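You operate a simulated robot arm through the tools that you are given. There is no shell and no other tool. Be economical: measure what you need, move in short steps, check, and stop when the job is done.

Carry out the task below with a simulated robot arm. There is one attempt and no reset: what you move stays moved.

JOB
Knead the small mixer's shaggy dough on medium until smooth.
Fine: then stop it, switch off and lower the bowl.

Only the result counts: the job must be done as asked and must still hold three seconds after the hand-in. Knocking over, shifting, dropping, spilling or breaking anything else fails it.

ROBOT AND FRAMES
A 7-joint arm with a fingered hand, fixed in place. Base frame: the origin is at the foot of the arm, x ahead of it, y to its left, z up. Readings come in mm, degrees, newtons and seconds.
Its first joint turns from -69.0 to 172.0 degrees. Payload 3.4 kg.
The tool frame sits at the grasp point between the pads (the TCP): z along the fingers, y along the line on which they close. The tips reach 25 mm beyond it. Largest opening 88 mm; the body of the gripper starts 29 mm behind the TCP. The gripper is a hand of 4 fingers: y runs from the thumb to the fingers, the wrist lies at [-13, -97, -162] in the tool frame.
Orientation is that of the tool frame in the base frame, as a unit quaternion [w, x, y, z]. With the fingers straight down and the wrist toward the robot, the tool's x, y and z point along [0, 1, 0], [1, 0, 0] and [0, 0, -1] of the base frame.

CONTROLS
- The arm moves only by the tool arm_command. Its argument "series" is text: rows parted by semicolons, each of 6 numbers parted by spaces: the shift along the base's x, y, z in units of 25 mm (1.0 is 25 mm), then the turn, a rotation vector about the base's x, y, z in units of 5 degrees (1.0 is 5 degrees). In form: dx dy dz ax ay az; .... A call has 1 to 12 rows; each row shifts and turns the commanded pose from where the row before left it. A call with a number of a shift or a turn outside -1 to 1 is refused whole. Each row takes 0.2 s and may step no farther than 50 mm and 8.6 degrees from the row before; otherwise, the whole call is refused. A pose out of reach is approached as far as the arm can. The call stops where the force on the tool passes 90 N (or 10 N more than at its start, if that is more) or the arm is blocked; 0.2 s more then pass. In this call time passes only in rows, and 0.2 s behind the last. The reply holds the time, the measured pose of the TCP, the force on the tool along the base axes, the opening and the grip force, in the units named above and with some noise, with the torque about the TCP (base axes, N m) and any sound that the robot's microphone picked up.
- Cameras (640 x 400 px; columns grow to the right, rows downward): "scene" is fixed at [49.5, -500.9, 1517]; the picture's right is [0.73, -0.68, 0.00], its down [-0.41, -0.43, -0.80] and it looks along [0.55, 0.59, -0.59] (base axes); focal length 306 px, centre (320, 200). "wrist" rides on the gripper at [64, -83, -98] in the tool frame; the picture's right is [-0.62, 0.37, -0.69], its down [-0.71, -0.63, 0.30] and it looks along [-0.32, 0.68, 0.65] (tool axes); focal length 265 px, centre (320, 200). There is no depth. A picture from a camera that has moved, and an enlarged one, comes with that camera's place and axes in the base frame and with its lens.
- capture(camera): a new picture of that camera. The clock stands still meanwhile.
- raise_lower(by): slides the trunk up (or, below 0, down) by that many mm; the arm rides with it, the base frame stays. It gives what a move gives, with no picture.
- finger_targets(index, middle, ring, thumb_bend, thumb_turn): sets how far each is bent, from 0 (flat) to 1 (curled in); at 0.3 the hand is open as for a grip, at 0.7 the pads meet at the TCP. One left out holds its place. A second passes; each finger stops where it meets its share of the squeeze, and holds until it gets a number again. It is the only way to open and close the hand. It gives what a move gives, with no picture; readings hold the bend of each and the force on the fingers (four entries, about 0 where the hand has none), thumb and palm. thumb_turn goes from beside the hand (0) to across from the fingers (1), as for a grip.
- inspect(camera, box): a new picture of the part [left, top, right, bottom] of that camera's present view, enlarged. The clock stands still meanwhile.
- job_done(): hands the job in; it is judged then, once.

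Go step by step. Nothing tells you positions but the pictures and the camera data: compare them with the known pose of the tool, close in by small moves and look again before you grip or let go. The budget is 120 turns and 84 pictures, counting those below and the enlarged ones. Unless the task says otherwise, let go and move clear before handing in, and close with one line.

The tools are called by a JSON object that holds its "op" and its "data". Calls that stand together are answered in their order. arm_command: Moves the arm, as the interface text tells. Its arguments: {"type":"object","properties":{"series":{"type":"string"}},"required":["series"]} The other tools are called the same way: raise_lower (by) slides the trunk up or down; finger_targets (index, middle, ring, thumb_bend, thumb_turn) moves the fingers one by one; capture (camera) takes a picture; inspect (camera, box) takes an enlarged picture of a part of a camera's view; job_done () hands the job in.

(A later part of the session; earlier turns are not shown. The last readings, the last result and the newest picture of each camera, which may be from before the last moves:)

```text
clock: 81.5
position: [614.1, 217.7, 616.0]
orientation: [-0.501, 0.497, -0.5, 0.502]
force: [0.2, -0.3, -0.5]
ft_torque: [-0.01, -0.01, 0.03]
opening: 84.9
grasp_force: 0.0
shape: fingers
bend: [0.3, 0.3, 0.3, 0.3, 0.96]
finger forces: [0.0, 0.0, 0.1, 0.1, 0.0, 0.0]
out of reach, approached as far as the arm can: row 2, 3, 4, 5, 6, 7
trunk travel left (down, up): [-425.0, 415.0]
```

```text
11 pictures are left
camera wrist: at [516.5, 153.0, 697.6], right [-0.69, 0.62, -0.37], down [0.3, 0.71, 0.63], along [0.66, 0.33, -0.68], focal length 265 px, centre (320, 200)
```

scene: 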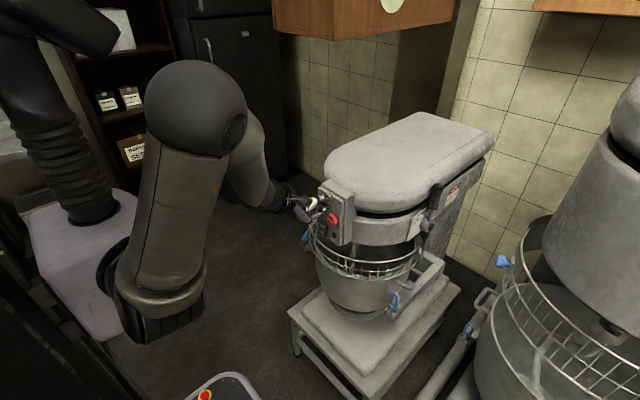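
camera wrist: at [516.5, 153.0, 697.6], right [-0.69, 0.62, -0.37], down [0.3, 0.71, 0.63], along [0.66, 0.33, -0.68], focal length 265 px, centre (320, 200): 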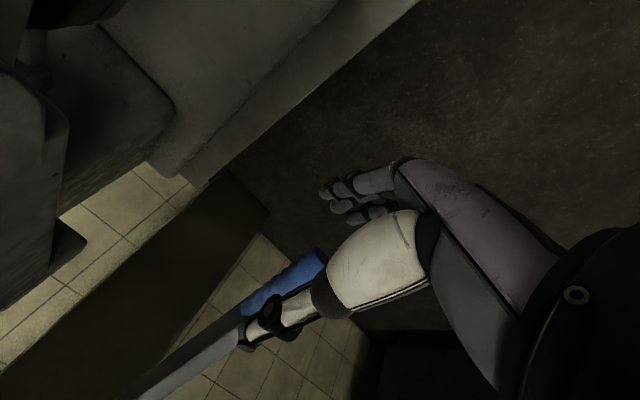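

The arm is stretched out at this height. I'll back off, lower the trunk 200 mm, raise the hand correspondingly, and try again.

{"op": "arm_command", "data": {"series": "-1 0.4 0 0 0 0;-1 0.4 0 0 0 0;-1 0.4 0 0 0 0;-0.4 0.1 0 0 0 0"}}

{"op": "raise_lower", "data": {"by": -200}}

{"op": "arm_command", "data": {"series": "0 0 1 0 0 0;0 0 1 0 0 0;0 0 1 0 0 0;0 0 1 0 0 0;0 0 1 0 0 0;0 0 1 0 0 0;0 0 1 0 0 0;0 0 0.8 0 0 0"}}

```text
clock: 82.5
position: [529.9, 250.2, 617.3]
orientation: [0.502, -0.498, 0.5, -0.501]
force: [0.7, -0.4, 0.9]
ft_torque: [0.01, 0.02, -0.01]
opening: 84.8
grasp_force: 0.0
shape: fingers
bend: [0.3, 0.3, 0.3, 0.3, 0.96]
finger forces: [0.1, 0.0, 0.0, 0.1, 0.1, 0.0]
trunk travel left (down, up): [-425.0, 415.0]
```

```text
clock: 84.7
position: [529.1, 249.7, 416.0]
orientation: [0.502, -0.498, 0.499, -0.5]
force: [0.0, 0.2, 0.0]
ft_torque: [0.0, 0.02, -0.01]
opening: 84.8
grasp_force: 0.1
shape: fingers
bend: [0.3, 0.3, 0.3, 0.3, 0.96]
finger forces: [0.1, 0.0, 0.0, 0.0, 0.1, 0.0]
trunk travel left (down, up): [-225.0, 615.0]
```

```text
clock: 86.5
position: [529.1, 249.9, 612.4]
orientation: [0.502, -0.498, 0.5, -0.5]
force: [-0.6, -0.2, -0.3]
ft_torque: [0.03, 0.0, 0.0]
opening: 84.8
grasp_force: 0.2
shape: fingers
bend: [0.3, 0.3, 0.3, 0.3, 0.96]
finger forces: [0.1, 0.0, 0.1, 0.0, 0.0, 0.0]
trunk travel left (down, up): [-225.0, 615.0]
```

{"op": "arm_command", "data": {"series": "1 0 0 0 0 0;1 0 0 0 0 0;1 0 0 0 0 0;1 -0.05 0 0 0 0;0.8 0 0 0 0 0;0.7 0 0 0 0 0"}}

{"op": "capture", "data": {"camera": "wrist"}}

```text
clock: 87.9
position: [604.4, 223.9, 609.4]
orientation: [0.502, -0.498, 0.499, -0.501]
force: [-0.5, 0.2, -0.6]
ft_torque: [0.0, 0.0, 0.0]
opening: 85.0
grasp_force: 0.1
shape: fingers
bend: [0.3, 0.3, 0.3, 0.3, 0.96]
finger forces: [0.0, 0.0, 0.1, 0.1, 0.0, 0.0]
out of reach, approached as far as the arm can: row 1, 2, 3, 4, 5, 6
trunk travel left (down, up): [-225.0, 615.0]
```

```text
10 pictures are left
camera wrist: at [506.6, 158.6, 692.4], right [-0.69, 0.62, -0.37], down [0.3, 0.71, 0.63], along [0.66, 0.33, -0.68], focal length 265 px, centre (320, 200)
```

wrist: 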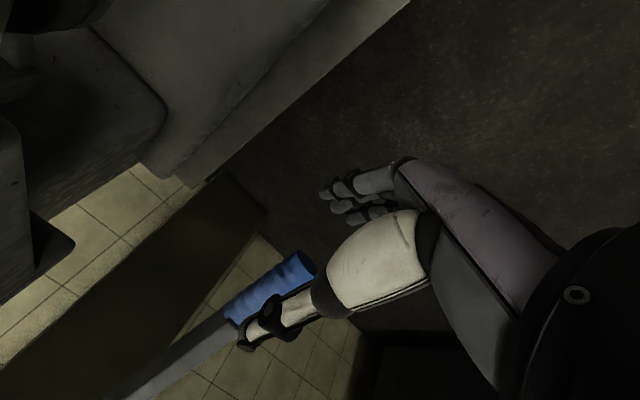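

The limit is horizontal reach: the shoulder is on the right side. Yawing the hand about 40° left and pitching up about 25° brings the wrist closer and also matches the bar. I'll back off and turn.

{"op": "arm_command", "data": {"series": "-1 -0.4 0 0 0 0;-1 -0.4 0 0 0 0;0 0 0 0 0 1;0 0 0 0 0 1;0 0 0 0 0 1;0 0 0 0 0 1;0 0 0 0 0 1;0 0 0 0 0 1;0 0 0 0 0 1;0 0 0 0 0 1"}}

{"op": "arm_command", "data": {"series": "0 0 0 0.643 -0.766 0;0 0 0 0.643 -0.766 0;0 0 0 0.643 -0.766 0;0 0 0 0.643 -0.766 0;0 0 0 0.643 -0.766 0;0 0 -0.65 0 0 0"}}

{"op": "capture", "data": {"camera": "wrist"}}

```text
clock: 90.1
position: [555.0, 202.9, 611.0]
orientation: [0.643, -0.64, 0.298, -0.298]
force: [-0.1, 0.2, 0.4]
ft_torque: [0.02, 0.0, -0.02]
opening: 84.8
grasp_force: 0.1
shape: fingers
bend: [0.3, 0.3, 0.3, 0.3, 0.96]
finger forces: [0.0, 0.1, 0.0, 0.1, 0.0, 0.0]
trunk travel left (down, up): [-225.0, 615.0]
```

```text
clock: 91.7
position: [563.0, 190.5, 629.4]
orientation: [0.771, -0.471, 0.244, -0.352]
force: [0.1, -0.5, 0.1]
ft_torque: [-0.02, -0.03, -0.01]
opening: 85.0
grasp_force: 0.0
shape: fingers
bend: [0.3, 0.3, 0.3, 0.3, 0.96]
finger forces: [0.1, 0.0, 0.0, 0.0, 0.0, 0.0]
out of reach, approached as far as the arm can: row 2
trunk travel left (down, up): [-225.0, 615.0]
stopped in row 6: the arm was blocked; the commanded pose is now the measured one
```

```text
9 pictures are left
camera wrist: at [508.0, 59.6, 658.2], right [-0.77, 0.21, -0.61], down [-0.43, 0.53, 0.73], along [0.47, 0.82, -0.31], focal length 265 px, centre (320, 200)
```

wrist: 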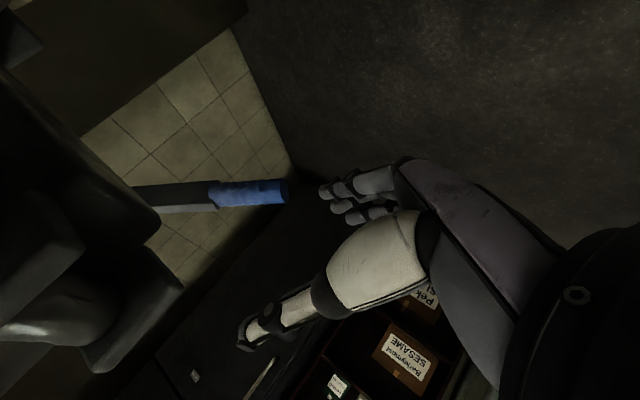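

The hand was blocked going down, probably because the forearm is close to the table. I'll lift, turn back to about 13° yaw (which moves the wrist away from the table), and hook only the fingertips under the grip.

{"op": "arm_command", "data": {"series": "0 0 0.6 0 0 0;-0.2 0.3 0.3 0 0 -1;0 0.4 0 0 0 -1;0 0.4 0 0 0 -1;0 0.4 0 0 0 -1;0 0.4 0 0 0 -1;0 0.2 0 0 0 -0.4;0 0 -0.7 0 0 0;0 0 -0.7 0 0 0;0 0 -0.7 0 0 0"}}

{"op": "inspect", "data": {"camera": "scene", "box": [180, 180, 500, 400]}}

```text
clock: 93.9
position: [568.3, 36.3, 634.5]
orientation: [0.676, -0.393, 0.35, -0.516]
force: [-5.1, 8.4, 4.0]
ft_torque: [-0.46, -0.21, -0.12]
opening: 92.7
grasp_force: 3.8
shape: fingers
bend: [0.3, 0.3, 0.3, 0.2, 1.0]
finger forces: [0.0, 0.1, 0.1, 0.0, 8.2, 0.2]
out of reach, approached as far as the arm can: row 3, 4, 5, 6, 7, 8, 9, 10
trunk travel left (down, up): [-225.0, 615.0]
```

```text
1.82 times, centred on (340, 290) of scene
camera zoom: at [49.5, -500.9, 1517.0], right [0.73, -0.68, 0.0], down [-0.41, -0.43, -0.8], along [0.55, 0.59, -0.59], focal length 556 px, centre (284, 36)
```

zoom: 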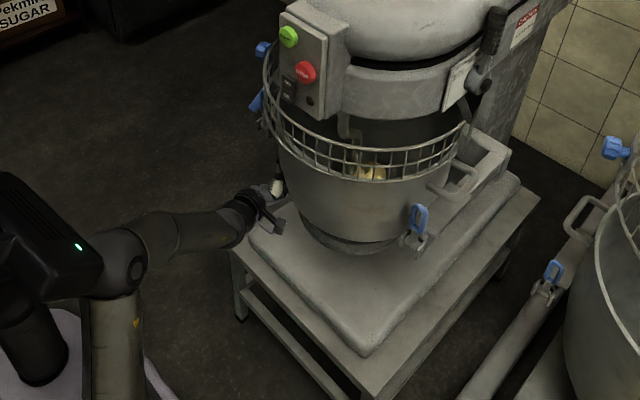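

The hand drifted toward the bowl and the thumb touched it lightly (8 N). I'll retreat straight away from it, back toward the robot.

{"op": "arm_command", "data": {"series": "-0.5 0.4 0.2 0 0 0;-0.8 0.3 0.2 0 0 0;-1 0.2 0.2 0 0 0"}}

```text
clock: 94.7
position: [534.9, 33.5, 626.5]
orientation: [0.67, -0.397, 0.354, -0.517]
force: [0.1, 0.1, 0.3]
ft_torque: [-0.01, 0.02, -0.01]
opening: 84.6
grasp_force: 0.1
shape: fingers
bend: [0.3, 0.3, 0.3, 0.3, 0.96]
finger forces: [0.1, 0.0, 0.1, 0.0, 0.0, 0.1]
out of reach, approached as far as the arm can: row 1, 2, 3
trunk travel left (down, up): [-225.0, 615.0]
```

Free again. I'll continue back away from the bowl.

{"op": "arm_command", "data": {"series": "-1 0 0 0 0 0;-1 0 0 0 0 0;-1 0 0 0 0 0;-0.5 0.5 0 0 0 0"}}

```text
clock: 95.7
position: [487.6, 21.6, 586.1]
orientation: [0.671, -0.396, 0.355, -0.517]
force: [0.0, 0.3, -0.5]
ft_torque: [0.02, 0.04, 0.03]
opening: 84.5
grasp_force: 0.1
shape: fingers
bend: [0.3, 0.3, 0.3, 0.3, 0.96]
finger forces: [0.0, 0.0, 0.0, 0.0, 0.0, 0.0]
out of reach, approached as far as the arm can: row 1, 2, 3, 4
trunk travel left (down, up): [-225.0, 615.0]
```

The pitched-up orientation is hitting a joint limit. I'll pitch back to level while rising.

{"op": "arm_command", "data": {"series": "0 0 0.4 -0.184 0.98 0;0 0 0.4 -0.184 0.98 0;0 0 0.4 -0.184 0.98 0;0 0 0.4 -0.184 0.98 0;0 0 0.4 -0.184 0.98 0"}}

{"op": "capture", "data": {"camera": "scene"}}

```text
clock: 96.9
position: [510.4, 16.1, 570.7]
orientation: [0.607, -0.474, 0.431, -0.47]
force: [0.1, -0.9, 0.1]
ft_torque: [0.02, -0.04, -0.02]
opening: 84.6
grasp_force: 0.0
shape: fingers
bend: [0.3, 0.3, 0.3, 0.3, 0.96]
finger forces: [0.0, 0.0, 0.0, 0.0, 0.0, 0.0]
out of reach, approached as far as the arm can: row 1, 2, 3, 4, 5
trunk travel left (down, up): [-225.0, 615.0]
```

```text
7 pictures are left
```

scene: 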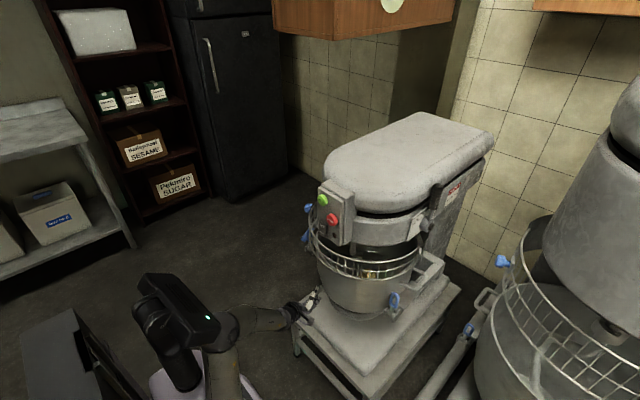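

Nothing is disturbed. The level orientation isn't fully restored yet, so I'll continue pitching down and ease back out from beside the bowl.

{"op": "arm_command", "data": {"series": "0 0 0 -0.17 0.98 0;-0.3 0 0.2 -0.17 0.98 0;-0.5 0 0.2 0 0 0;-0.5 0 0 0 0 0"}}

```text
clock: 97.9
position: [492.0, 8.6, 542.2]
orientation: [0.562, -0.508, 0.491, -0.43]
force: [0.1, 0.3, -0.1]
ft_torque: [-0.01, -0.01, -0.02]
opening: 84.9
grasp_force: 0.0
shape: fingers
bend: [0.3, 0.3, 0.3, 0.3, 0.96]
finger forces: [0.0, 0.0, 0.0, 0.0, 0.1, 0.0]
out of reach, approached as far as the arm can: row 1, 2, 3, 4
trunk travel left (down, up): [-225.0, 615.0]
```

I'm level now, but the arm keeps sinking when it can't follow. I'll raise the trunk 60 mm for clearance; there is free space above here.

{"op": "raise_lower", "data": {"by": 60}}

{"op": "arm_command", "data": {"series": "-0.5 0 0 0 0 0;-0.5 0 0 0 0 0"}}

```text
clock: 98.9
position: [493.2, 8.4, 600.9]
orientation: [0.562, -0.508, 0.492, -0.43]
force: [0.1, 0.3, -0.5]
ft_torque: [0.03, -0.02, 0.01]
opening: 84.7
grasp_force: 0.0
shape: fingers
bend: [0.3, 0.3, 0.3, 0.3, 0.96]
finger forces: [0.0, 0.0, 0.1, 0.0, 0.0, 0.0]
trunk travel left (down, up): [-285.0, 555.0]
```

```text
clock: 99.5
position: [475.4, 6.5, 587.9]
orientation: [0.563, -0.507, 0.492, -0.428]
force: [-0.6, 0.4, 0.7]
ft_torque: [0.0, 0.06, 0.02]
opening: 84.7
grasp_force: 0.0
shape: fingers
bend: [0.3, 0.3, 0.3, 0.3, 0.96]
finger forces: [0.0, 0.1, 0.1, 0.0, 0.0, 0.1]
out of reach, approached as far as the arm can: row 1, 2
trunk travel left (down, up): [-285.0, 555.0]
```

That works: backing out with trunk compensation. I'll repeat.

{"op": "arm_command", "data": {"series": "-0.8 0 0 0 0 0;-0.8 0 0 0 0 0;-0.8 0 0 0 0 0"}}

{"op": "raise_lower", "data": {"by": 60}}

{"op": "arm_command", "data": {"series": "-0.8 0 0 0 0 0;-0.8 0 0 0 0 0;-0.8 0 0 0 0 0"}}

```text
clock: 100.3
position: [434.0, 4.1, 560.3]
orientation: [0.564, -0.506, 0.493, -0.427]
force: [0.0, -0.5, 0.5]
ft_torque: [0.0, 0.01, 0.01]
opening: 84.8
grasp_force: 0.0
shape: fingers
bend: [0.3, 0.3, 0.3, 0.3, 0.96]
finger forces: [0.0, 0.1, 0.0, 0.0, 0.0, 0.1]
out of reach, approached as far as the arm can: row 1, 2, 3
trunk travel left (down, up): [-285.0, 555.0]
```

```text
clock: 101.3
position: [434.5, 3.6, 620.6]
orientation: [0.564, -0.505, 0.494, -0.427]
force: [0.1, -1.1, -0.7]
ft_torque: [0.0, -0.02, 0.02]
opening: 84.7
grasp_force: 0.0
shape: fingers
bend: [0.3, 0.3, 0.3, 0.3, 0.96]
finger forces: [0.0, 0.0, 0.0, 0.1, 0.0, 0.0]
trunk travel left (down, up): [-345.0, 495.0]
```

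```text
clock: 102.1
position: [403.2, 18.2, 605.6]
orientation: [0.566, -0.504, 0.492, -0.429]
force: [0.2, 0.6, -0.3]
ft_torque: [-0.01, -0.01, -0.01]
opening: 84.7
grasp_force: 0.1
shape: fingers
bend: [0.3, 0.3, 0.3, 0.3, 0.96]
finger forces: [0.0, 0.0, 0.1, 0.0, 0.1, 0.0]
out of reach, approached as far as the arm can: row 1, 2, 3
trunk travel left (down, up): [-345.0, 495.0]
```

I'm clear now. Better idea: roll the hand 90° so the wrist lies to the right of the grasp point, which gains about 100 mm of reach, and grip the bar sideways. First I'll restore the level pose and move left.

{"op": "arm_command", "data": {"series": "0 0 0 -0.72 0 -0.86;0 0 0 -0.72 0 -0.86;0.2 1 0.6 0 0 0;0.2 1 0.6 0 0 0;0.3 1 0.6 0 0 0;0.3 1 0.6 0 0 0;0.3 1 0.6 0 0 0;0.4 1 0.6 0 0 0;0.5 1 0 0 0 0;0.5 1 0 0 0 0;0.5 0.5 0 0 0 0"}}

```text
clock: 104.5
position: [465.6, 15.2, 630.8]
orientation: [0.548, -0.493, 0.505, -0.449]
force: [0.1, 0.3, 0.2]
ft_torque: [0.0, 0.0, 0.02]
opening: 84.8
grasp_force: 0.0
shape: fingers
bend: [0.3, 0.3, 0.3, 0.3, 0.96]
finger forces: [0.0, 0.1, 0.1, 0.0, 0.0, 0.0]
out of reach, approached as far as the arm can: row 1, 2, 3, 4, 5, 6, 7, 8, 9, 10, 11
trunk travel left (down, up): [-345.0, 495.0]
```

The arm is stuck in an awkward joint branch. I'll retreat to the comfortable region in front of the mixer to recover.

{"op": "arm_command", "data": {"series": "-1 0 0 0 0 0;-1 0 0 0 0 0;-1 0 0.3 0 0 0;-1 -0.5 0.5 0 0 0;0 -1 1 0 0 0;0 -1 1 0 0 0;0 -1 1 0 0 0;0 -1 1 0 0 0"}}

```text
clock: 106.3
position: [454.6, -83.0, 633.8]
orientation: [0.533, -0.507, 0.495, -0.463]
force: [0.2, 1.1, 0.0]
ft_torque: [-0.05, -0.01, -0.04]
opening: 84.9
grasp_force: 0.1
shape: fingers
bend: [0.3, 0.3, 0.3, 0.3, 0.96]
finger forces: [0.1, 0.0, 0.1, 0.0, 0.0, 0.0]
out of reach, approached as far as the arm can: row 1, 2, 3, 4, 5, 6, 7, 8
trunk travel left (down, up): [-345.0, 495.0]
```

{"op": "arm_command", "data": {"series": "-1 0 0 0 0 0;-1 0 0 0 0 0;-1 0 0 0 0 0;-1 0 0 0 0 0"}}

{"op": "capture", "data": {"camera": "scene"}}

```text
clock: 107.3
position: [441.5, -54.2, 617.4]
orientation: [0.533, -0.503, 0.504, -0.457]
force: [0.1, -0.2, -1.0]
ft_torque: [0.0, -0.01, 0.02]
opening: 84.7
grasp_force: 0.0
shape: fingers
bend: [0.3, 0.3, 0.3, 0.3, 0.96]
finger forces: [0.0, 0.0, 0.1, 0.1, 0.1, 0.0]
out of reach, approached as far as the arm can: row 1, 2, 3, 4
trunk travel left (down, up): [-345.0, 495.0]
```

```text
6 pictures are left
```

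scene: 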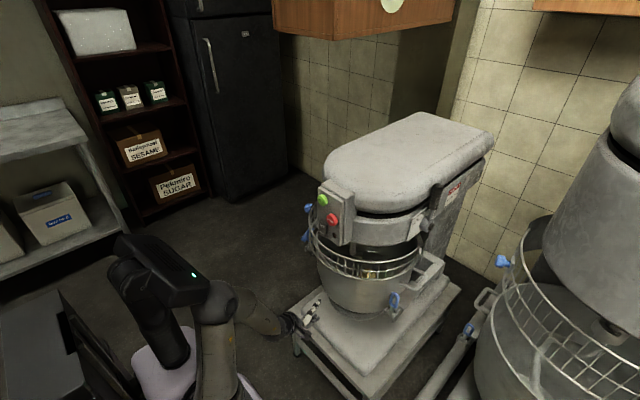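

I'm near the inner limit at this relative height; raising the hand relative to the shoulder should free it.

{"op": "arm_command", "data": {"series": "0 0 1 0 0 0;0 0 1 0 0 0;0 0 1 0 0 0;0 0 1 0 0 0;-0.5 0 0.5 0 0 0"}}

```text
clock: 108.5
position: [458.8, -65.3, 635.2]
orientation: [0.532, -0.508, 0.495, -0.463]
force: [-0.7, -0.5, 0.5]
ft_torque: [0.01, 0.0, 0.02]
opening: 84.8
grasp_force: 0.0
shape: fingers
bend: [0.3, 0.3, 0.3, 0.3, 0.96]
finger forces: [0.0, 0.1, 0.0, 0.0, 0.0, 0.1]
out of reach, approached as far as the arm can: row 1, 2, 3, 4, 5
trunk travel left (down, up): [-345.0, 495.0]
```

I'll pitch the fingers down, away from that wrist limit, then rise.

{"op": "arm_command", "data": {"series": "0 0 0 0 1 0;0 0 0 0 1 0;0 0 0 0 1 0;0 0 0 0 1 0;0 0 0 0 1 0;0 0 0 0 1 0;-0.5 0 0.3 0 0 0;-0.5 0 0.3 0 0 0;-0.5 0 0.3 0 0 0"}}

```text
clock: 110.5
position: [421.7, -68.1, 650.7]
orientation: [0.39, -0.604, 0.62, -0.315]
force: [0.2, -0.2, -0.5]
ft_torque: [0.05, 0.01, 0.0]
opening: 84.7
grasp_force: 0.1
shape: fingers
bend: [0.3, 0.3, 0.3, 0.3, 0.96]
finger forces: [0.0, 0.0, 0.1, 0.1, 0.0, 0.0]
out of reach, approached as far as the arm can: row 1, 2
trunk travel left (down, up): [-345.0, 495.0]
```

Freed. Now back, up, and to the left.

{"op": "arm_command", "data": {"series": "-1 0 0.5 0 0 0;-0.8 0.3 1 0 0 0;0 1 1 0 0 0;0 1 1 0 0 0;0 1 0.5 0 0 0;0 1 0 0 0 0;0 1 0 0 0 0;0 1 0 0 0 0;0 1 0 0 0 0;0 1 0 0 0 0;0 1 0 0 0 0"}}

```text
clock: 112.9
position: [381.8, 160.9, 752.7]
orientation: [0.389, -0.597, 0.632, -0.304]
force: [0.0, 0.2, 0.2]
ft_torque: [-0.01, -0.01, 0.0]
opening: 84.9
grasp_force: 0.0
shape: fingers
bend: [0.3, 0.3, 0.3, 0.3, 0.96]
finger forces: [0.1, 0.0, 0.0, 0.1, 0.0, 0.0]
trunk travel left (down, up): [-345.0, 495.0]
```

Recovered. Now I'll roll so the wrist lies to the right, with the thumb on the right and fingers on the left, while moving out to about (470,230,750).

{"op": "arm_command", "data": {"series": "0.4 0.3 0 0.948 -0.256 -0.308;0.4 0.3 0 0.948 -0.256 -0.308;0.4 0.3 0 0.948 -0.256 -0.308;0.4 0.3 0 0.948 -0.256 -0.308;0.4 0.3 0 0.948 -0.256 -0.308;0.4 0.3 0 0.948 -0.256 -0.308;0.4 0.3 0 0.948 -0.256 -0.308;0.4 0.3 0 0.948 -0.256 -0.308;0.4 0.3 0 0.948 -0.256 -0.308"}}

{"op": "arm_command", "data": {"series": "0 0 0 0.948 -0.256 -0.308;0 0 0 0.948 -0.256 -0.308;0 0 0 0.948 -0.256 -0.308;0 0 0 0.948 -0.256 -0.308;0 0 0 0.948 -0.256 -0.308;0 0 0 0.948 -0.256 -0.308;0 0 0 0.948 -0.256 -0.308;0 0 0 0.948 -0.256 -0.308"}}

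```text
clock: 115.1
position: [483.5, 218.2, 726.8]
orientation: [0.559, -0.282, 0.77, -0.122]
force: [1.1, -0.3, -0.4]
ft_torque: [0.03, 0.01, -0.03]
opening: 84.6
grasp_force: 0.0
shape: fingers
bend: [0.3, 0.3, 0.3, 0.3, 0.96]
finger forces: [0.0, 0.0, 0.1, 0.0, 0.0, 0.0]
trunk travel left (down, up): [-345.0, 495.0]
stopped in row 9: the arm was blocked; the commanded pose is now the measured one
```

```text
clock: 116.9
position: [482.0, 219.4, 745.8]
orientation: [0.677, 0.018, 0.733, 0.057]
force: [0.0, 0.5, 0.1]
ft_torque: [0.0, -0.02, 0.03]
opening: 84.8
grasp_force: 0.1
shape: fingers
bend: [0.3, 0.3, 0.3, 0.3, 0.96]
finger forces: [0.0, 0.0, 0.1, 0.0, 0.1, 0.0]
trunk travel left (down, up): [-345.0, 495.0]
```

The roll worked. I'll lower the trunk 100 mm and move up in front of the grip.

{"op": "raise_lower", "data": {"by": -100}}

{"op": "arm_command", "data": {"series": "1 0.5 -0.5 0 0 0;1 0.5 -0.5 0 0 0;1 0.1 -0.5 0 0 0;0.6 0 -0.2 0 0 0"}}

{"op": "capture", "data": {"camera": "wrist"}}

```text
clock: 118.2
position: [484.5, 216.4, 643.1]
orientation: [0.673, 0.021, 0.737, 0.053]
force: [-0.3, 0.3, 0.1]
ft_torque: [0.03, 0.03, 0.0]
opening: 85.0
grasp_force: 0.0
shape: fingers
bend: [0.3, 0.3, 0.3, 0.3, 0.96]
finger forces: [0.0, 0.0, 0.0, 0.1, 0.0, 0.1]
trunk travel left (down, up): [-245.0, 595.0]
```

```text
clock: 119.4
position: [589.1, 224.8, 600.6]
orientation: [0.67, 0.04, 0.739, 0.047]
force: [1.0, 0.0, -0.5]
ft_torque: [0.03, 0.01, 0.04]
opening: 85.0
grasp_force: 0.1
shape: fingers
bend: [0.3, 0.3, 0.3, 0.3, 0.96]
finger forces: [0.1, 0.1, 0.1, 0.0, 0.0, 0.0]
trunk travel left (down, up): [-245.0, 595.0]
stopped in row 4: the arm was blocked; the commanded pose is now the measured one
```

```text
5 pictures are left
camera wrist: at [486.0, 148.7, 535.9], right [-0.63, 0.28, 0.72], down [0.38, -0.71, 0.6], along [0.68, 0.65, 0.34], focal length 265 px, centre (320, 200)
```

wrist: 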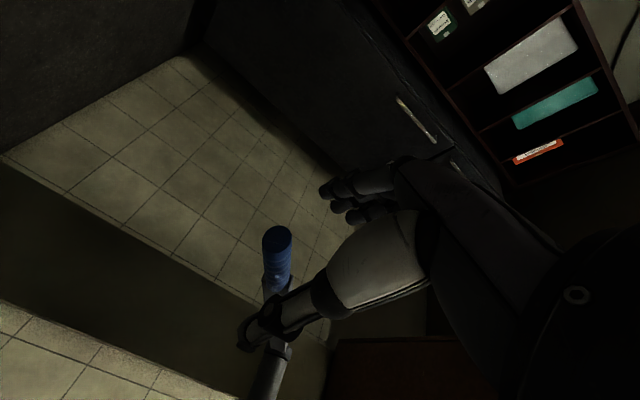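

Blocked again short of the grip, though the grip end is in view at about (658,251,598). I need one scene picture to see what is blocking the arm.

{"op": "inspect", "data": {"camera": "scene", "box": [180, 180, 500, 400]}}

```text
1.82 times, centred on (340, 290) of scene
camera zoom: at [49.5, -500.9, 1517.0], right [0.73, -0.68, 0.0], down [-0.41, -0.43, -0.8], along [0.55, 0.59, -0.59], focal length 556 px, centre (284, 36)
```

zoom: 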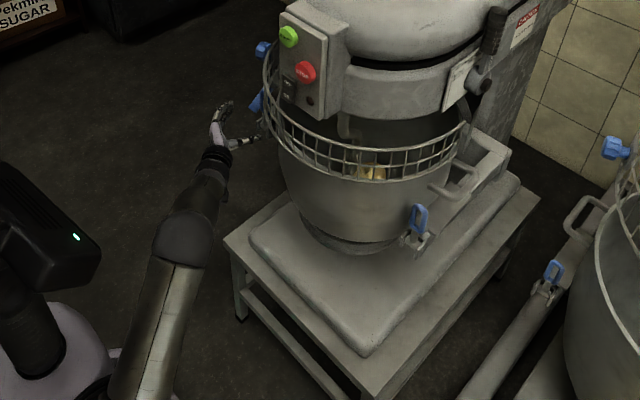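

Nothing has shifted; the arm itself is at a wrist limit. I'll yaw the hand left, in line with the forearm, while easing forward.

{"op": "arm_command", "data": {"series": "0 0.3 0 0 0 1;0 0.3 0 0 0 1;0.3 0.3 0 0 0 1;0.5 0 0 0 0 0;0.5 0 0 0 0 0"}}

```text
clock: 120.6
position: [619.2, 250.1, 600.1]
orientation: [0.66, -0.06, 0.737, 0.135]
force: [-0.4, -0.2, -0.3]
ft_torque: [-0.03, 0.0, -0.01]
opening: 84.8
grasp_force: 0.1
shape: fingers
bend: [0.3, 0.3, 0.3, 0.3, 0.96]
finger forces: [0.0, 0.1, 0.1, 0.0, 0.1, 0.0]
trunk travel left (down, up): [-245.0, 595.0]
```

That works: now at (619,250,600). I'll advance so the grip is between thumb and fingers.

{"op": "arm_command", "data": {"series": "0.6 0 0 0 0 0;0.6 0 0 0 0 0.5;0.6 0 0 0 0 0.3"}}

{"op": "capture", "data": {"camera": "wrist"}}

```text
clock: 121.4
position: [665.9, 249.3, 600.1]
orientation: [0.655, -0.085, 0.734, 0.158]
force: [-1.1, -0.3, 0.2]
ft_torque: [0.02, 0.0, -0.07]
opening: 85.0
grasp_force: 0.0
shape: fingers
bend: [0.3, 0.3, 0.3, 0.3, 0.96]
finger forces: [0.1, 0.0, 0.0, 0.1, 0.0, 0.0]
trunk travel left (down, up): [-245.0, 595.0]
```

```text
3 pictures are left
camera wrist: at [594.2, 142.1, 535.3], right [-0.69, 0.06, 0.72], down [0.59, -0.54, 0.6], along [0.43, 0.84, 0.34], focal length 265 px, centre (320, 200)
```

wrist: 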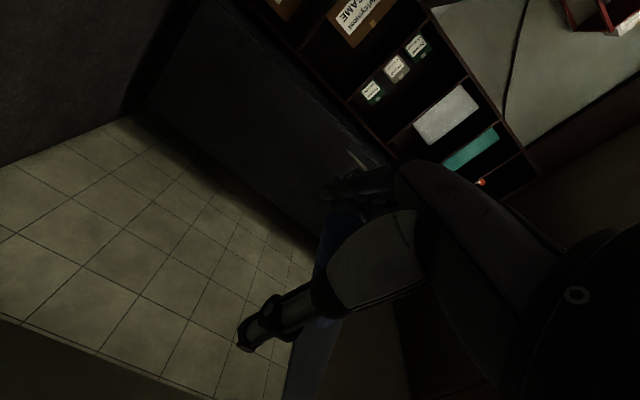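

The blue grip now lies behind the thumb, between it and the fingers. Closing the hand.

{"op": "finger_targets", "data": {"index": 0.75, "middle": 0.75, "ring": 0.75, "thumb_bend": 0.7}}

```text
clock: 122.4
position: [665.6, 250.9, 599.4]
orientation: [0.654, -0.086, 0.734, 0.158]
force: [8.1, 12.0, 2.2]
ft_torque: [-0.2, 0.1, 0.1]
opening: 0.1
grasp_force: 8.6
shape: fingers
bend: [0.75, 0.73, 0.72, 0.68, 1.0]
finger forces: [0.9, 5.8, 8.5, 0.0, 1.6, 0.1]
trunk travel left (down, up): [-245.0, 595.0]
```

The fingers are hooked on the bar with light thumb contact. I'll tighten the thumb, then lift along the arc (up and slightly toward the robot) and watch the forces.

{"op": "finger_targets", "data": {"index": 0.9, "thumb_bend": 0.85}}

{"op": "arm_command", "data": {"series": "-0.15 0 0.2 0 0 0;-0.15 0 0.2 0 0 0;-0.15 0 0.2 0 0 0;-0.15 0 0.2 0 0 0"}}

```text
clock: 123.4
position: [666.7, 249.8, 598.4]
orientation: [0.654, -0.086, 0.735, 0.157]
force: [12.6, 12.8, 1.1]
ft_torque: [-0.2, -0.04, 0.17]
opening: 0.0
grasp_force: 7.7
shape: fingers
bend: [0.84, 0.73, 0.72, 0.73, 1.0]
finger forces: [0.1, 4.2, 9.4, 0.0, 2.6, 0.0]
trunk travel left (down, up): [-245.0, 595.0]
```

```text
clock: 124.4
position: [652.2, 249.7, 616.9]
orientation: [0.653, -0.085, 0.736, 0.156]
force: [21.5, 18.4, -2.2]
ft_torque: [-0.23, 0.16, 0.14]
opening: 0.0
grasp_force: 8.8
shape: fingers
bend: [0.84, 0.73, 0.72, 0.73, 1.0]
finger forces: [0.1, 6.8, 9.1, 0.1, 1.9, 0.1]
trunk travel left (down, up): [-245.0, 595.0]
```

The resistance is mostly along +x, so I'm pulling back too much. I'll lift more vertically.

{"op": "arm_command", "data": {"series": "0.2 0 0.3 0 0 0;0.1 0.05 0.4 0 0 0;0 0.05 0.4 0 0 0;-0.1 0.05 0.4 0 0 0"}}

```text
clock: 125.6
position: [654.1, 250.5, 615.4]
orientation: [0.626, -0.086, 0.76, 0.151]
force: [17.5, 6.1, -5.5]
ft_torque: [-0.13, -0.06, 0.19]
opening: 0.2
grasp_force: 22.4
shape: fingers
bend: [0.84, 0.73, 0.73, 0.74, 1.0]
finger forces: [25.8, 3.6, 7.7, 0.0, 7.1, 0.0]
trunk travel left (down, up): [-245.0, 595.0]
stopped in row 4: the arm was blocked; the commanded pose is now the measured one
```

The index is now under the bar, but the arm itself stopped. I'll use the trunk to lift a little and read the force.

{"op": "raise_lower", "data": {"by": 15}}

```text
clock: 126.2
position: [653.3, 252.8, 614.1]
orientation: [0.615, -0.086, 0.769, 0.151]
force: [38.1, 5.5, -7.3]
ft_torque: [-0.05, -0.1, 0.21]
opening: 0.1
grasp_force: 26.2
shape: fingers
bend: [0.83, 0.73, 0.73, 0.73, 1.0]
finger forces: [29.8, 4.4, 7.3, 0.0, 10.6, 0.0]
trunk travel left (down, up): [-260.0, 580.0]
```

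There's about 28 N of resistance to lifting, so this may be the lever's upper stop. I'll undo that and test downward gently.

{"op": "raise_lower", "data": {"by": -15}}

{"op": "raise_lower", "data": {"by": -25}}

{"op": "raise_lower", "data": {"by": -25}}

```text
clock: 126.9
position: [654.5, 253.1, 616.4]
orientation: [0.627, -0.086, 0.759, 0.154]
force: [9.5, 1.2, -12.3]
ft_torque: [-0.11, -0.06, 0.16]
opening: 0.1
grasp_force: 21.3
shape: fingers
bend: [0.84, 0.74, 0.73, 0.73, 1.0]
finger forces: [24.0, 4.2, 7.4, 0.1, 8.3, 0.0]
trunk travel left (down, up): [-245.0, 595.0]
```

```text
clock: 127.6
position: [656.4, 252.3, 593.0]
orientation: [0.628, -0.085, 0.758, 0.153]
force: [14.0, 7.5, -2.9]
ft_torque: [-0.07, 0.12, 0.12]
opening: 1.2
grasp_force: 6.4
shape: fingers
bend: [0.85, 0.74, 0.73, 0.74, 1.0]
finger forces: [0.0, 2.5, 6.9, 0.0, 3.1, 0.1]
trunk travel left (down, up): [-220.0, 620.0]
```

```text
clock: 128.3
position: [656.0, 250.8, 568.0]
orientation: [0.629, -0.084, 0.758, 0.152]
force: [0.3, 0.2, 0.5]
ft_torque: [-0.02, -0.03, 0.02]
opening: 1.4
grasp_force: 0.1
shape: fingers
bend: [0.85, 0.75, 0.75, 0.74, 1.0]
finger forces: [0.1, 0.0, 0.6, 0.0, 0.1, 0.0]
trunk travel left (down, up): [-195.0, 645.0]
```

The hand has slipped free below the grip. I'll check with one scene picture whether the lever or bowl moved and where the hand is.

{"op": "inspect", "data": {"camera": "scene", "box": [280, 185, 408, 265]}}

```text
5.00 times, centred on (344, 225) of scene
camera zoom: at [49.5, -500.9, 1517.0], right [0.73, -0.68, 0.0], down [-0.41, -0.43, -0.8], along [0.55, 0.59, -0.59], focal length 1529 px, centre (200, 75)
```

zoom: 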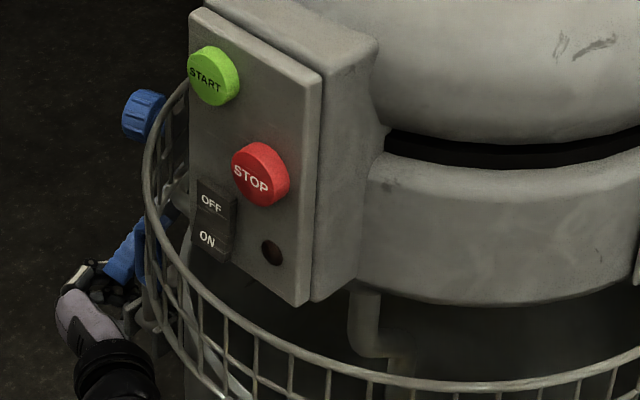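

The lever hasn't moved; the hand is right below its grip. Lifting met a firm stop, so I'll try pushing the lever down from above: back off, rise, and come over the grip.

{"op": "arm_command", "data": {"series": "-1 0 0 0 0 0;-1 0 0 0 0 0;-0.6 0 1 0 0 0;0 0 1 0 0 0;0 0 1 0 0 0;0 0 0.9 0 0 0"}}

{"op": "arm_command", "data": {"series": "1 0 0 0 0 0;1 0 0 0 0 0;0.9 0 0 0 0 0"}}

```text
clock: 129.2
position: [600.3, 236.1, 508.8]
orientation: [0.561, -0.054, 0.812, 0.155]
force: [-0.5, -2.0, 0.6]
ft_torque: [-0.02, -0.03, -0.01]
opening: 1.4
grasp_force: 0.0
shape: fingers
bend: [0.85, 0.75, 0.75, 0.74, 1.0]
finger forces: [0.0, 0.1, 0.0, 0.0, 0.0, 0.0]
trunk travel left (down, up): [-195.0, 645.0]
stopped in row 4: the arm was blocked; the commanded pose is now the measured one
```

```text
clock: 130.0
position: [670.3, 239.6, 507.1]
orientation: [0.56, -0.058, 0.812, 0.155]
force: [-0.1, 0.6, -0.5]
ft_torque: [0.02, 0.02, -0.02]
opening: 1.3
grasp_force: 0.1
shape: fingers
bend: [0.85, 0.75, 0.75, 0.74, 1.0]
finger forces: [0.1, 0.0, 0.0, 0.0, 0.0, 0.1]
trunk travel left (down, up): [-195.0, 645.0]
```

The arm had reached its own upward limit, so the earlier test was not conclusive. The fist is now under the grip; I'll lift with the trunk instead, step by step.

{"op": "arm_command", "data": {"series": "0.1 0.4 0 0 0 0"}}

{"op": "raise_lower", "data": {"by": 40}}

{"op": "raise_lower", "data": {"by": 20}}

{"op": "raise_lower", "data": {"by": 20}}

```text
clock: 130.4
position: [674.4, 249.3, 506.5]
orientation: [0.561, -0.058, 0.811, 0.154]
force: [-0.5, -0.3, 0.0]
ft_torque: [0.02, 0.02, 0.0]
opening: 1.4
grasp_force: 0.1
shape: fingers
bend: [0.85, 0.75, 0.75, 0.74, 1.0]
finger forces: [0.0, 0.0, 0.0, 0.0, 0.0, 0.1]
trunk travel left (down, up): [-195.0, 645.0]
```

```text
clock: 131.2
position: [673.8, 248.6, 547.3]
orientation: [0.561, -0.058, 0.811, 0.155]
force: [-0.4, 0.0, 0.4]
ft_torque: [-0.02, -0.01, 0.01]
opening: 1.6
grasp_force: 0.4
shape: fingers
bend: [0.85, 0.75, 0.75, 0.74, 1.0]
finger forces: [0.1, 0.1, 0.1, 0.0, 0.0, 0.0]
trunk travel left (down, up): [-235.0, 605.0]
```

```text
clock: 131.9
position: [671.5, 251.8, 559.5]
orientation: [0.556, -0.063, 0.815, 0.153]
force: [-18.9, 4.2, -30.5]
ft_torque: [-0.37, -1.57, 0.03]
opening: 1.6
grasp_force: 13.9
shape: fingers
bend: [0.85, 0.75, 0.75, 0.74, 1.0]
finger forces: [0.0, 0.0, 28.3, 0.0, 0.1, 0.1]
trunk travel left (down, up): [-255.0, 585.0]
```

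```text
clock: 132.5
position: [675.0, 248.0, 589.3]
orientation: [0.562, -0.056, 0.811, 0.155]
force: [1.9, 5.5, -4.7]
ft_torque: [-0.18, 0.1, 0.02]
opening: 1.6
grasp_force: 3.8
shape: fingers
bend: [0.85, 0.75, 0.74, 0.74, 1.0]
finger forces: [0.1, 0.0, 6.5, 0.0, 0.0, 0.0]
trunk travel left (down, up): [-275.0, 565.0]
```

The force peaked near 30 N and then dropped, so the lever seems to have come out of its detent. I'll continue lifting.

{"op": "raise_lower", "data": {"by": 20}}

{"op": "raise_lower", "data": {"by": 30}}

{"op": "raise_lower", "data": {"by": 30}}

```text
clock: 133.2
position: [673.0, 248.5, 588.3]
orientation: [0.547, -0.059, 0.821, 0.153]
force: [9.0, 6.2, -7.1]
ft_torque: [-0.23, 0.27, -0.02]
opening: 1.7
grasp_force: 5.2
shape: fingers
bend: [0.85, 0.75, 0.73, 0.74, 1.0]
finger forces: [0.1, 0.0, 10.9, 0.0, 0.0, 0.0]
trunk travel left (down, up): [-295.0, 545.0]
```

```text
clock: 134.0
position: [667.6, 248.3, 582.8]
orientation: [0.522, -0.056, 0.837, 0.155]
force: [4.6, 4.3, 0.1]
ft_torque: [-0.09, 0.1, 0.02]
opening: 1.4
grasp_force: 2.8
shape: fingers
bend: [0.85, 0.75, 0.74, 0.74, 1.0]
finger forces: [0.0, 0.1, 5.5, 0.0, 0.0, 0.0]
trunk travel left (down, up): [-325.0, 515.0]
```

```text
clock: 134.7
position: [661.5, 248.1, 576.6]
orientation: [0.496, -0.051, 0.853, 0.156]
force: [2.5, 4.0, 0.7]
ft_torque: [-0.1, 0.03, 0.0]
opening: 1.3
grasp_force: 1.4
shape: fingers
bend: [0.85, 0.75, 0.74, 0.74, 1.0]
finger forces: [0.0, 0.0, 3.9, 0.0, 0.0, 0.0]
trunk travel left (down, up): [-355.0, 485.0]
```

The trunk is rising but the hand isn't, with little tool force, so some part of the arm upstream is probably touching something (perhaps the bowl yoke). I'll lower the trunk back at once.

{"op": "raise_lower", "data": {"by": -80}}

{"op": "capture", "data": {"camera": "scene"}}

```text
clock: 135.9
position: [675.2, 248.9, 589.8]
orientation: [0.563, -0.057, 0.81, 0.155]
force: [0.3, 6.8, -3.5]
ft_torque: [-0.15, 0.05, 0.1]
opening: 1.6
grasp_force: 3.6
shape: fingers
bend: [0.85, 0.75, 0.74, 0.74, 1.0]
finger forces: [0.0, 0.0, 6.7, 0.0, 0.0, 0.1]
trunk travel left (down, up): [-275.0, 565.0]
```

```text
1 pictures are left
```

scene: 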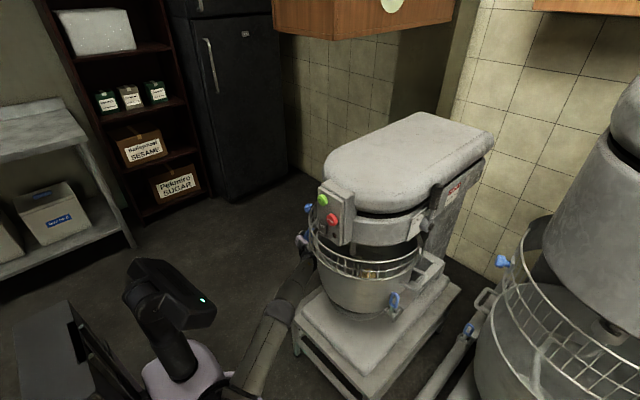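

The bowl hasn't moved. In this pose the wrist sits just under the bowl yoke, which stopped the rise. I'll drop the trunk, back off, and pitch the fingers up so the wrist goes lower and the hand lines up with the bar.

{"op": "raise_lower", "data": {"by": -60}}

{"op": "arm_command", "data": {"series": "-1 0 0 0 0 0;-0.6 0 0 0 0 0;0 0 0 0.33 -0.94 0;0 0 0 0.33 -0.94 0;0 0 0 0.33 -0.94 0;0 0 0 0.33 -0.94 0;0 0 0 0.33 -0.94 0;0 0 0 0.33 -0.94 0;0 0 0 0.33 -0.94 0;0 0 0 0.33 -0.94 0"}}

{"op": "finger_targets", "data": {"index": 0.3, "middle": 0.3, "ring": 0.3, "thumb_bend": 0.3}}

```text
clock: 136.9
position: [674.4, 248.3, 528.1]
orientation: [0.561, -0.058, 0.811, 0.155]
force: [0.1, 0.4, 0.1]
ft_torque: [0.0, -0.03, 0.0]
opening: 1.6
grasp_force: 0.0
shape: fingers
bend: [0.85, 0.75, 0.75, 0.74, 1.0]
finger forces: [0.0, 0.1, 0.1, 0.0, 0.0, 0.0]
trunk travel left (down, up): [-215.0, 625.0]
```

```text
clock: 139.1
position: [632.9, 250.1, 527.0]
orientation: [0.795, -0.04, 0.564, 0.219]
force: [-0.2, -0.7, 0.5]
ft_torque: [0.01, 0.0, 0.01]
opening: 1.4
grasp_force: 0.0
shape: fingers
bend: [0.85, 0.75, 0.75, 0.74, 1.0]
finger forces: [0.0, 0.1, 0.0, 0.1, 0.0, 0.0]
trunk travel left (down, up): [-215.0, 625.0]
```

```text
clock: 140.1
position: [633.5, 249.2, 527.7]
orientation: [0.795, -0.041, 0.565, 0.219]
force: [0.2, -1.1, 1.1]
ft_torque: [0.01, -0.01, -0.03]
opening: 84.5
grasp_force: 0.0
shape: fingers
bend: [0.3, 0.3, 0.3, 0.3, 0.96]
finger forces: [0.0, 0.1, 0.1, 0.0, 0.0, 0.0]
trunk travel left (down, up): [-215.0, 625.0]
```

Pitch-up works in this roll. I'll bring the open hand in along the bar direction and grip.

{"op": "arm_command", "data": {"series": "-0.4 -0.3 1 0 0 0;-0.4 -0.3 1 0 0 0;0.77 0.22 0.31 0 0 0;0.77 0.22 0.31 0 0 0;0.8 0.22 0.31 0 0 0"}}

{"op": "finger_targets", "data": {"index": 0.8, "middle": 0.8, "ring": 0.8, "thumb_bend": 0.8}}

```text
clock: 141.3
position: [673.1, 249.8, 600.3]
orientation: [0.795, -0.042, 0.565, 0.218]
force: [0.3, 0.0, 0.4]
ft_torque: [-0.02, 0.01, -0.01]
opening: 84.8
grasp_force: 0.0
shape: fingers
bend: [0.3, 0.3, 0.3, 0.3, 0.96]
finger forces: [0.0, 0.1, 0.0, 0.1, 0.1, 0.0]
trunk travel left (down, up): [-215.0, 625.0]
```

```text
clock: 142.3
position: [670.8, 250.9, 600.0]
orientation: [0.795, -0.043, 0.564, 0.22]
force: [8.5, 20.9, 8.2]
ft_torque: [-0.38, 0.05, 0.12]
opening: 0.0
grasp_force: 11.4
shape: fingers
bend: [0.78, 0.66, 0.71, 0.73, 1.0]
finger forces: [0.1, 11.0, 11.1, 0.0, 0.7, 0.0]
trunk travel left (down, up): [-215.0, 625.0]
```

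The fingers hold the bar from the left, with thumb and index below it. I'll ease the side load and lift with the trunk plus a small pull back.

{"op": "arm_command", "data": {"series": "0 0.2 0 0 0 0;-0.2 0 0.28 0 0 0;-0.2 0 0.28 0 0 0"}}

{"op": "raise_lower", "data": {"by": 10}}

```text
clock: 143.1
position: [664.7, 255.3, 609.2]
orientation: [0.792, -0.041, 0.57, 0.216]
force: [13.0, 10.2, -8.8]
ft_torque: [-0.18, 0.07, 0.2]
opening: 0.0
grasp_force: 12.4
shape: fingers
bend: [0.78, 0.72, 0.72, 0.72, 0.96]
finger forces: [0.0, 7.0, 4.9, 0.1, 12.5, 0.0]
trunk travel left (down, up): [-215.0, 625.0]
```

```text
clock: 143.7
position: [662.7, 256.3, 620.1]
orientation: [0.792, -0.043, 0.568, 0.219]
force: [-7.7, 4.5, -23.7]
ft_torque: [-0.08, 0.13, 0.0]
opening: 0.0
grasp_force: 17.8
shape: fingers
bend: [0.79, 0.73, 0.74, 0.72, 0.95]
finger forces: [9.9, 7.0, 4.6, 0.0, 14.5, 0.0]
trunk travel left (down, up): [-225.0, 615.0]
```

Now there's a real upward load (24 N) with thumb and index carrying it. Continuing in small lifts.

{"op": "raise_lower", "data": {"by": 10}}

{"op": "raise_lower", "data": {"by": 10}}

```text
clock: 144.2
position: [662.2, 257.7, 631.3]
orientation: [0.793, -0.044, 0.567, 0.219]
force: [-17.0, 7.9, -20.9]
ft_torque: [-0.06, -0.03, 0.05]
opening: 0.0
grasp_force: 20.2
shape: fingers
bend: [0.79, 0.74, 0.74, 0.74, 0.94]
finger forces: [11.3, 8.2, 6.5, 0.1, 13.9, 0.0]
trunk travel left (down, up): [-235.0, 605.0]
```

```text
clock: 144.8
position: [660.5, 258.8, 643.4]
orientation: [0.793, -0.044, 0.566, 0.22]
force: [-19.1, 10.8, -18.2]
ft_torque: [-0.09, -0.1, 0.07]
opening: 0.3
grasp_force: 19.3
shape: fingers
bend: [0.79, 0.74, 0.74, 0.75, 0.93]
finger forces: [12.0, 8.9, 6.6, 0.0, 11.9, 0.0]
trunk travel left (down, up): [-245.0, 595.0]
```

The lever is rising under a steady ~20 N and pushing the hand back, as the arc predicts. I'll follow the arc, alternating pull-back and lift.

{"op": "arm_command", "data": {"series": "-0.3 -0.1 0.1 0 0 0;-0.3 -0.1 0.1 0 0 0"}}

{"op": "raise_lower", "data": {"by": 15}}

{"op": "arm_command", "data": {"series": "-0.35 0 0.1 0 0 0"}}

{"op": "raise_lower", "data": {"by": 15}}

```text
clock: 145.4
position: [649.2, 251.3, 652.6]
orientation: [0.797, -0.04, 0.562, 0.218]
force: [17.3, 29.6, 6.5]
ft_torque: [-0.25, 0.03, 0.22]
opening: 0.0
grasp_force: 22.0
shape: fingers
bend: [0.78, 0.66, 0.72, 0.75, 0.94]
finger forces: [22.5, 10.8, 7.6, 0.0, 2.5, 0.1]
trunk travel left (down, up): [-245.0, 595.0]
```

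```text
clock: 146.1
position: [645.8, 252.8, 665.0]
orientation: [0.795, -0.044, 0.564, 0.218]
force: [-4.6, 20.3, 0.7]
ft_torque: [-0.25, -0.12, 0.2]
opening: 0.0
grasp_force: 20.7
shape: fingers
bend: [0.78, 0.72, 0.73, 0.75, 0.94]
finger forces: [19.7, 9.3, 9.6, 0.0, 2.9, 0.1]
trunk travel left (down, up): [-260.0, 580.0]
```

```text
clock: 146.4
position: [638.7, 251.0, 669.8]
orientation: [0.796, -0.04, 0.563, 0.218]
force: [16.7, 26.2, 12.4]
ft_torque: [-0.24, 0.09, 0.2]
opening: 0.0
grasp_force: 20.4
shape: fingers
bend: [0.78, 0.66, 0.72, 0.75, 0.94]
finger forces: [21.2, 10.5, 8.7, 0.0, 0.6, 0.0]
trunk travel left (down, up): [-260.0, 580.0]
```

```text
clock: 147.1
position: [637.9, 252.1, 682.9]
orientation: [0.795, -0.042, 0.564, 0.218]
force: [1.2, 18.1, 7.9]
ft_torque: [-0.22, -0.02, 0.17]
opening: 0.0
grasp_force: 18.9
shape: fingers
bend: [0.78, 0.72, 0.73, 0.75, 0.94]
finger forces: [19.5, 8.9, 9.3, 0.1, 0.7, 0.1]
trunk travel left (down, up): [-275.0, 565.0]
```

Good progress; the lever follows. I'll ease the side load and keep following the arc.

{"op": "arm_command", "data": {"series": "-0.2 0.2 0.2 0 0 0;-0.2 0 0.3 0 0 0"}}

{"op": "raise_lower", "data": {"by": 25}}

{"op": "arm_command", "data": {"series": "-0.2 0 0.2 0 0 0;-0.1 0 0.3 0 0 0"}}

{"op": "raise_lower", "data": {"by": 25}}

```text
clock: 147.7
position: [631.3, 253.1, 695.8]
orientation: [0.796, -0.04, 0.564, 0.217]
force: [12.8, 10.4, 10.2]
ft_torque: [-0.14, 0.12, 0.14]
opening: 0.0
grasp_force: 7.6
shape: fingers
bend: [0.79, 0.72, 0.73, 0.75, 0.94]
finger forces: [0.0, 6.9, 7.6, 0.1, 0.8, 0.0]
trunk travel left (down, up): [-275.0, 565.0]
```

```text
clock: 148.4
position: [628.2, 255.9, 721.2]
orientation: [0.795, -0.043, 0.564, 0.22]
force: [-3.0, 8.2, 6.7]
ft_torque: [-0.13, -0.04, 0.09]
opening: 0.0
grasp_force: 8.4
shape: fingers
bend: [0.79, 0.73, 0.74, 0.75, 0.94]
finger forces: [0.0, 6.7, 8.5, 0.0, 0.8, 0.1]
trunk travel left (down, up): [-300.0, 540.0]
```

```text
clock: 149.0
position: [624.4, 254.6, 730.2]
orientation: [0.795, -0.04, 0.566, 0.216]
force: [3.5, 18.0, 5.8]
ft_torque: [-0.22, 0.07, 0.23]
opening: 0.1
grasp_force: 8.5
shape: fingers
bend: [0.79, 0.72, 0.73, 0.75, 0.94]
finger forces: [0.0, 8.6, 7.7, 0.0, 0.5, 0.1]
trunk travel left (down, up): [-300.0, 540.0]
```

```text
clock: 149.7
position: [622.4, 255.7, 760.2]
orientation: [0.796, -0.039, 0.564, 0.218]
force: [-5.8, 17.8, 6.4]
ft_torque: [-0.17, -0.02, 0.22]
opening: 0.0
grasp_force: 9.1
shape: fingers
bend: [0.79, 0.73, 0.73, 0.75, 0.94]
finger forces: [0.1, 8.8, 9.1, 0.0, 0.2, 0.1]
trunk travel left (down, up): [-325.0, 515.0]
```

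The hand tracks the arc, so the lever is coming up. I'll keep lifting while slowly yawing the hand to take the wrist farther from the bowl.

{"op": "arm_command", "data": {"series": "-0.1 0.1 0.3 0 0 -0.8;0 0 0.3 0 0 -0.8"}}

{"op": "raise_lower", "data": {"by": 25}}

{"op": "arm_command", "data": {"series": "0 0.1 0.3 0 0 -0.8;0 0 0.3 0 0 -0.8"}}

{"op": "raise_lower", "data": {"by": 25}}

```text
clock: 150.3
position: [622.2, 255.0, 766.6]
orientation: [0.806, 0.001, 0.571, 0.159]
force: [-11.9, 27.2, 4.1]
ft_torque: [-0.35, -0.07, 0.42]
opening: 0.3
grasp_force: 23.5
shape: fingers
bend: [0.79, 0.73, 0.73, 0.76, 0.94]
finger forces: [26.4, 11.3, 10.2, 0.0, 0.0, 0.0]
trunk travel left (down, up): [-325.0, 515.0]
```

```text
clock: 151.0
position: [623.4, 253.5, 797.0]
orientation: [0.807, 0.003, 0.568, 0.16]
force: [-10.6, 28.0, 4.3]
ft_torque: [-0.34, 0.02, 0.39]
opening: 0.1
grasp_force: 24.2
shape: fingers
bend: [0.79, 0.73, 0.73, 0.76, 0.94]
finger forces: [26.9, 11.6, 11.5, 0.0, 0.0, 0.0]
trunk travel left (down, up): [-350.0, 490.0]
```

```text
clock: 151.6
position: [625.3, 255.1, 804.4]
orientation: [0.813, 0.042, 0.572, 0.1]
force: [-16.0, 30.3, 4.7]
ft_torque: [-0.36, -0.09, 0.49]
opening: 0.0
grasp_force: 27.2
shape: fingers
bend: [0.79, 0.74, 0.73, 0.76, 0.95]
finger forces: [28.7, 13.9, 11.8, 0.0, 0.0, 0.1]
trunk travel left (down, up): [-350.0, 490.0]
```

```text
clock: 152.3
position: [627.2, 255.4, 835.3]
orientation: [0.815, 0.047, 0.569, 0.101]
force: [-1.5, 30.8, 4.9]
ft_torque: [-0.38, 0.17, 0.5]
opening: 0.0
grasp_force: 28.7
shape: fingers
bend: [0.79, 0.73, 0.72, 0.77, 0.95]
finger forces: [28.8, 13.7, 14.2, 0.0, 0.0, 0.0]
trunk travel left (down, up): [-375.0, 465.0]
```

Still rising freely, with some side load. I'll shift the hand slightly left and continue.

{"op": "arm_command", "data": {"series": "0 0.25 0.3 0 0 0;0.1 0.1 0.3 0 0 0"}}

{"op": "raise_lower", "data": {"by": 25}}

{"op": "arm_command", "data": {"series": "0.2 0 0.3 0 0 0;0.2 0 0.3 0 0 0"}}

{"op": "raise_lower", "data": {"by": 25}}

```text
clock: 152.9
position: [630.5, 259.3, 851.5]
orientation: [0.815, 0.048, 0.568, 0.101]
force: [-0.8, 12.9, 3.7]
ft_torque: [-0.18, 0.18, 0.26]
opening: 0.2
grasp_force: 22.1
shape: fingers
bend: [0.79, 0.74, 0.72, 0.76, 0.95]
finger forces: [23.1, 8.8, 12.2, 0.0, 0.0, 0.1]
trunk travel left (down, up): [-375.0, 465.0]
```

```text
clock: 153.6
position: [632.9, 259.2, 877.1]
orientation: [0.815, 0.049, 0.568, 0.101]
force: [13.2, 13.7, 1.0]
ft_torque: [-0.22, 0.26, 0.17]
opening: 0.1
grasp_force: 6.5
shape: fingers
bend: [0.79, 0.73, 0.72, 0.76, 0.95]
finger forces: [0.0, 6.5, 6.5, 0.0, 0.0, 0.0]
trunk travel left (down, up): [-400.0, 440.0]
```

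```text
clock: 154.2
position: [640.4, 261.2, 897.5]
orientation: [0.818, 0.049, 0.563, 0.103]
force: [9.2, 13.6, 2.8]
ft_torque: [-0.16, 0.24, 0.19]
opening: 0.0
grasp_force: 6.2
shape: fingers
bend: [0.79, 0.73, 0.72, 0.76, 0.94]
finger forces: [0.0, 6.1, 6.4, 0.0, 0.0, 0.1]
trunk travel left (down, up): [-400.0, 440.0]
```

```text
clock: 154.9
position: [641.1, 260.7, 919.9]
orientation: [0.818, 0.047, 0.564, 0.1]
force: [12.8, 16.2, 5.0]
ft_torque: [-0.17, 0.2, 0.23]
opening: 0.0
grasp_force: 6.6
shape: fingers
bend: [0.79, 0.73, 0.72, 0.76, 0.94]
finger forces: [0.0, 6.4, 7.0, 0.0, 0.0, 0.0]
trunk travel left (down, up): [-425.0, 415.0]
```

Still exactly on the arc (lever now about 20° above horizontal). I'll yaw a bit more to keep the wrist away from the guard knob, and continue.

{"op": "arm_command", "data": {"series": "0.1 0.15 0.1 0 0 -0.8;0.1 0.15 0.1 0 0 -0.8;0.1 0.1 0.1 0 0 -0.8"}}

{"op": "raise_lower", "data": {"by": 25}}

{"op": "arm_command", "data": {"series": "0.3 0 0.2 0 0 0;0.2 0 0.2 0 0 0"}}

{"op": "raise_lower", "data": {"by": 20}}

```text
clock: 155.7
position: [639.6, 282.4, 926.3]
orientation: [0.824, 0.096, 0.557, 0.019]
force: [-0.6, 0.6, -0.1]
ft_torque: [0.01, 0.01, 0.0]
opening: 0.1
grasp_force: 0.0
shape: fingers
bend: [0.79, 0.75, 0.75, 0.76, 0.94]
finger forces: [0.0, 0.1, 0.0, 0.1, 0.1, 0.1]
trunk travel left (down, up): [-425.0, 415.0]
```

```text
clock: 156.4
position: [639.0, 279.3, 948.4]
orientation: [0.824, 0.096, 0.559, 0.02]
force: [0.9, 0.3, -0.4]
ft_torque: [-0.01, 0.01, -0.01]
opening: 0.0
grasp_force: 0.0
shape: fingers
bend: [0.79, 0.75, 0.75, 0.75, 0.94]
finger forces: [0.0, 0.1, 0.0, 0.1, 0.1, 0.0]
trunk travel left (down, up): [-450.0, 390.0]
```

```text
clock: 157.1
position: [652.3, 279.7, 959.1]
orientation: [0.824, 0.096, 0.558, 0.019]
force: [0.3, 0.6, 0.3]
ft_torque: [-0.02, -0.01, 0.0]
opening: 0.1
grasp_force: 0.1
shape: fingers
bend: [0.79, 0.75, 0.75, 0.75, 0.94]
finger forces: [0.0, 0.1, 0.0, 0.1, 0.0, 0.0]
trunk travel left (down, up): [-450.0, 390.0]
```

```text
clock: 157.7
position: [653.0, 279.4, 977.3]
orientation: [0.824, 0.097, 0.557, 0.02]
force: [-0.6, 0.2, -0.5]
ft_torque: [0.0, 0.0, 0.0]
opening: 0.0
grasp_force: 0.0
shape: fingers
bend: [0.79, 0.75, 0.75, 0.75, 0.94]
finger forces: [0.1, 0.0, 0.0, 0.0, 0.0, 0.1]
trunk travel left (down, up): [-470.0, 370.0]
```

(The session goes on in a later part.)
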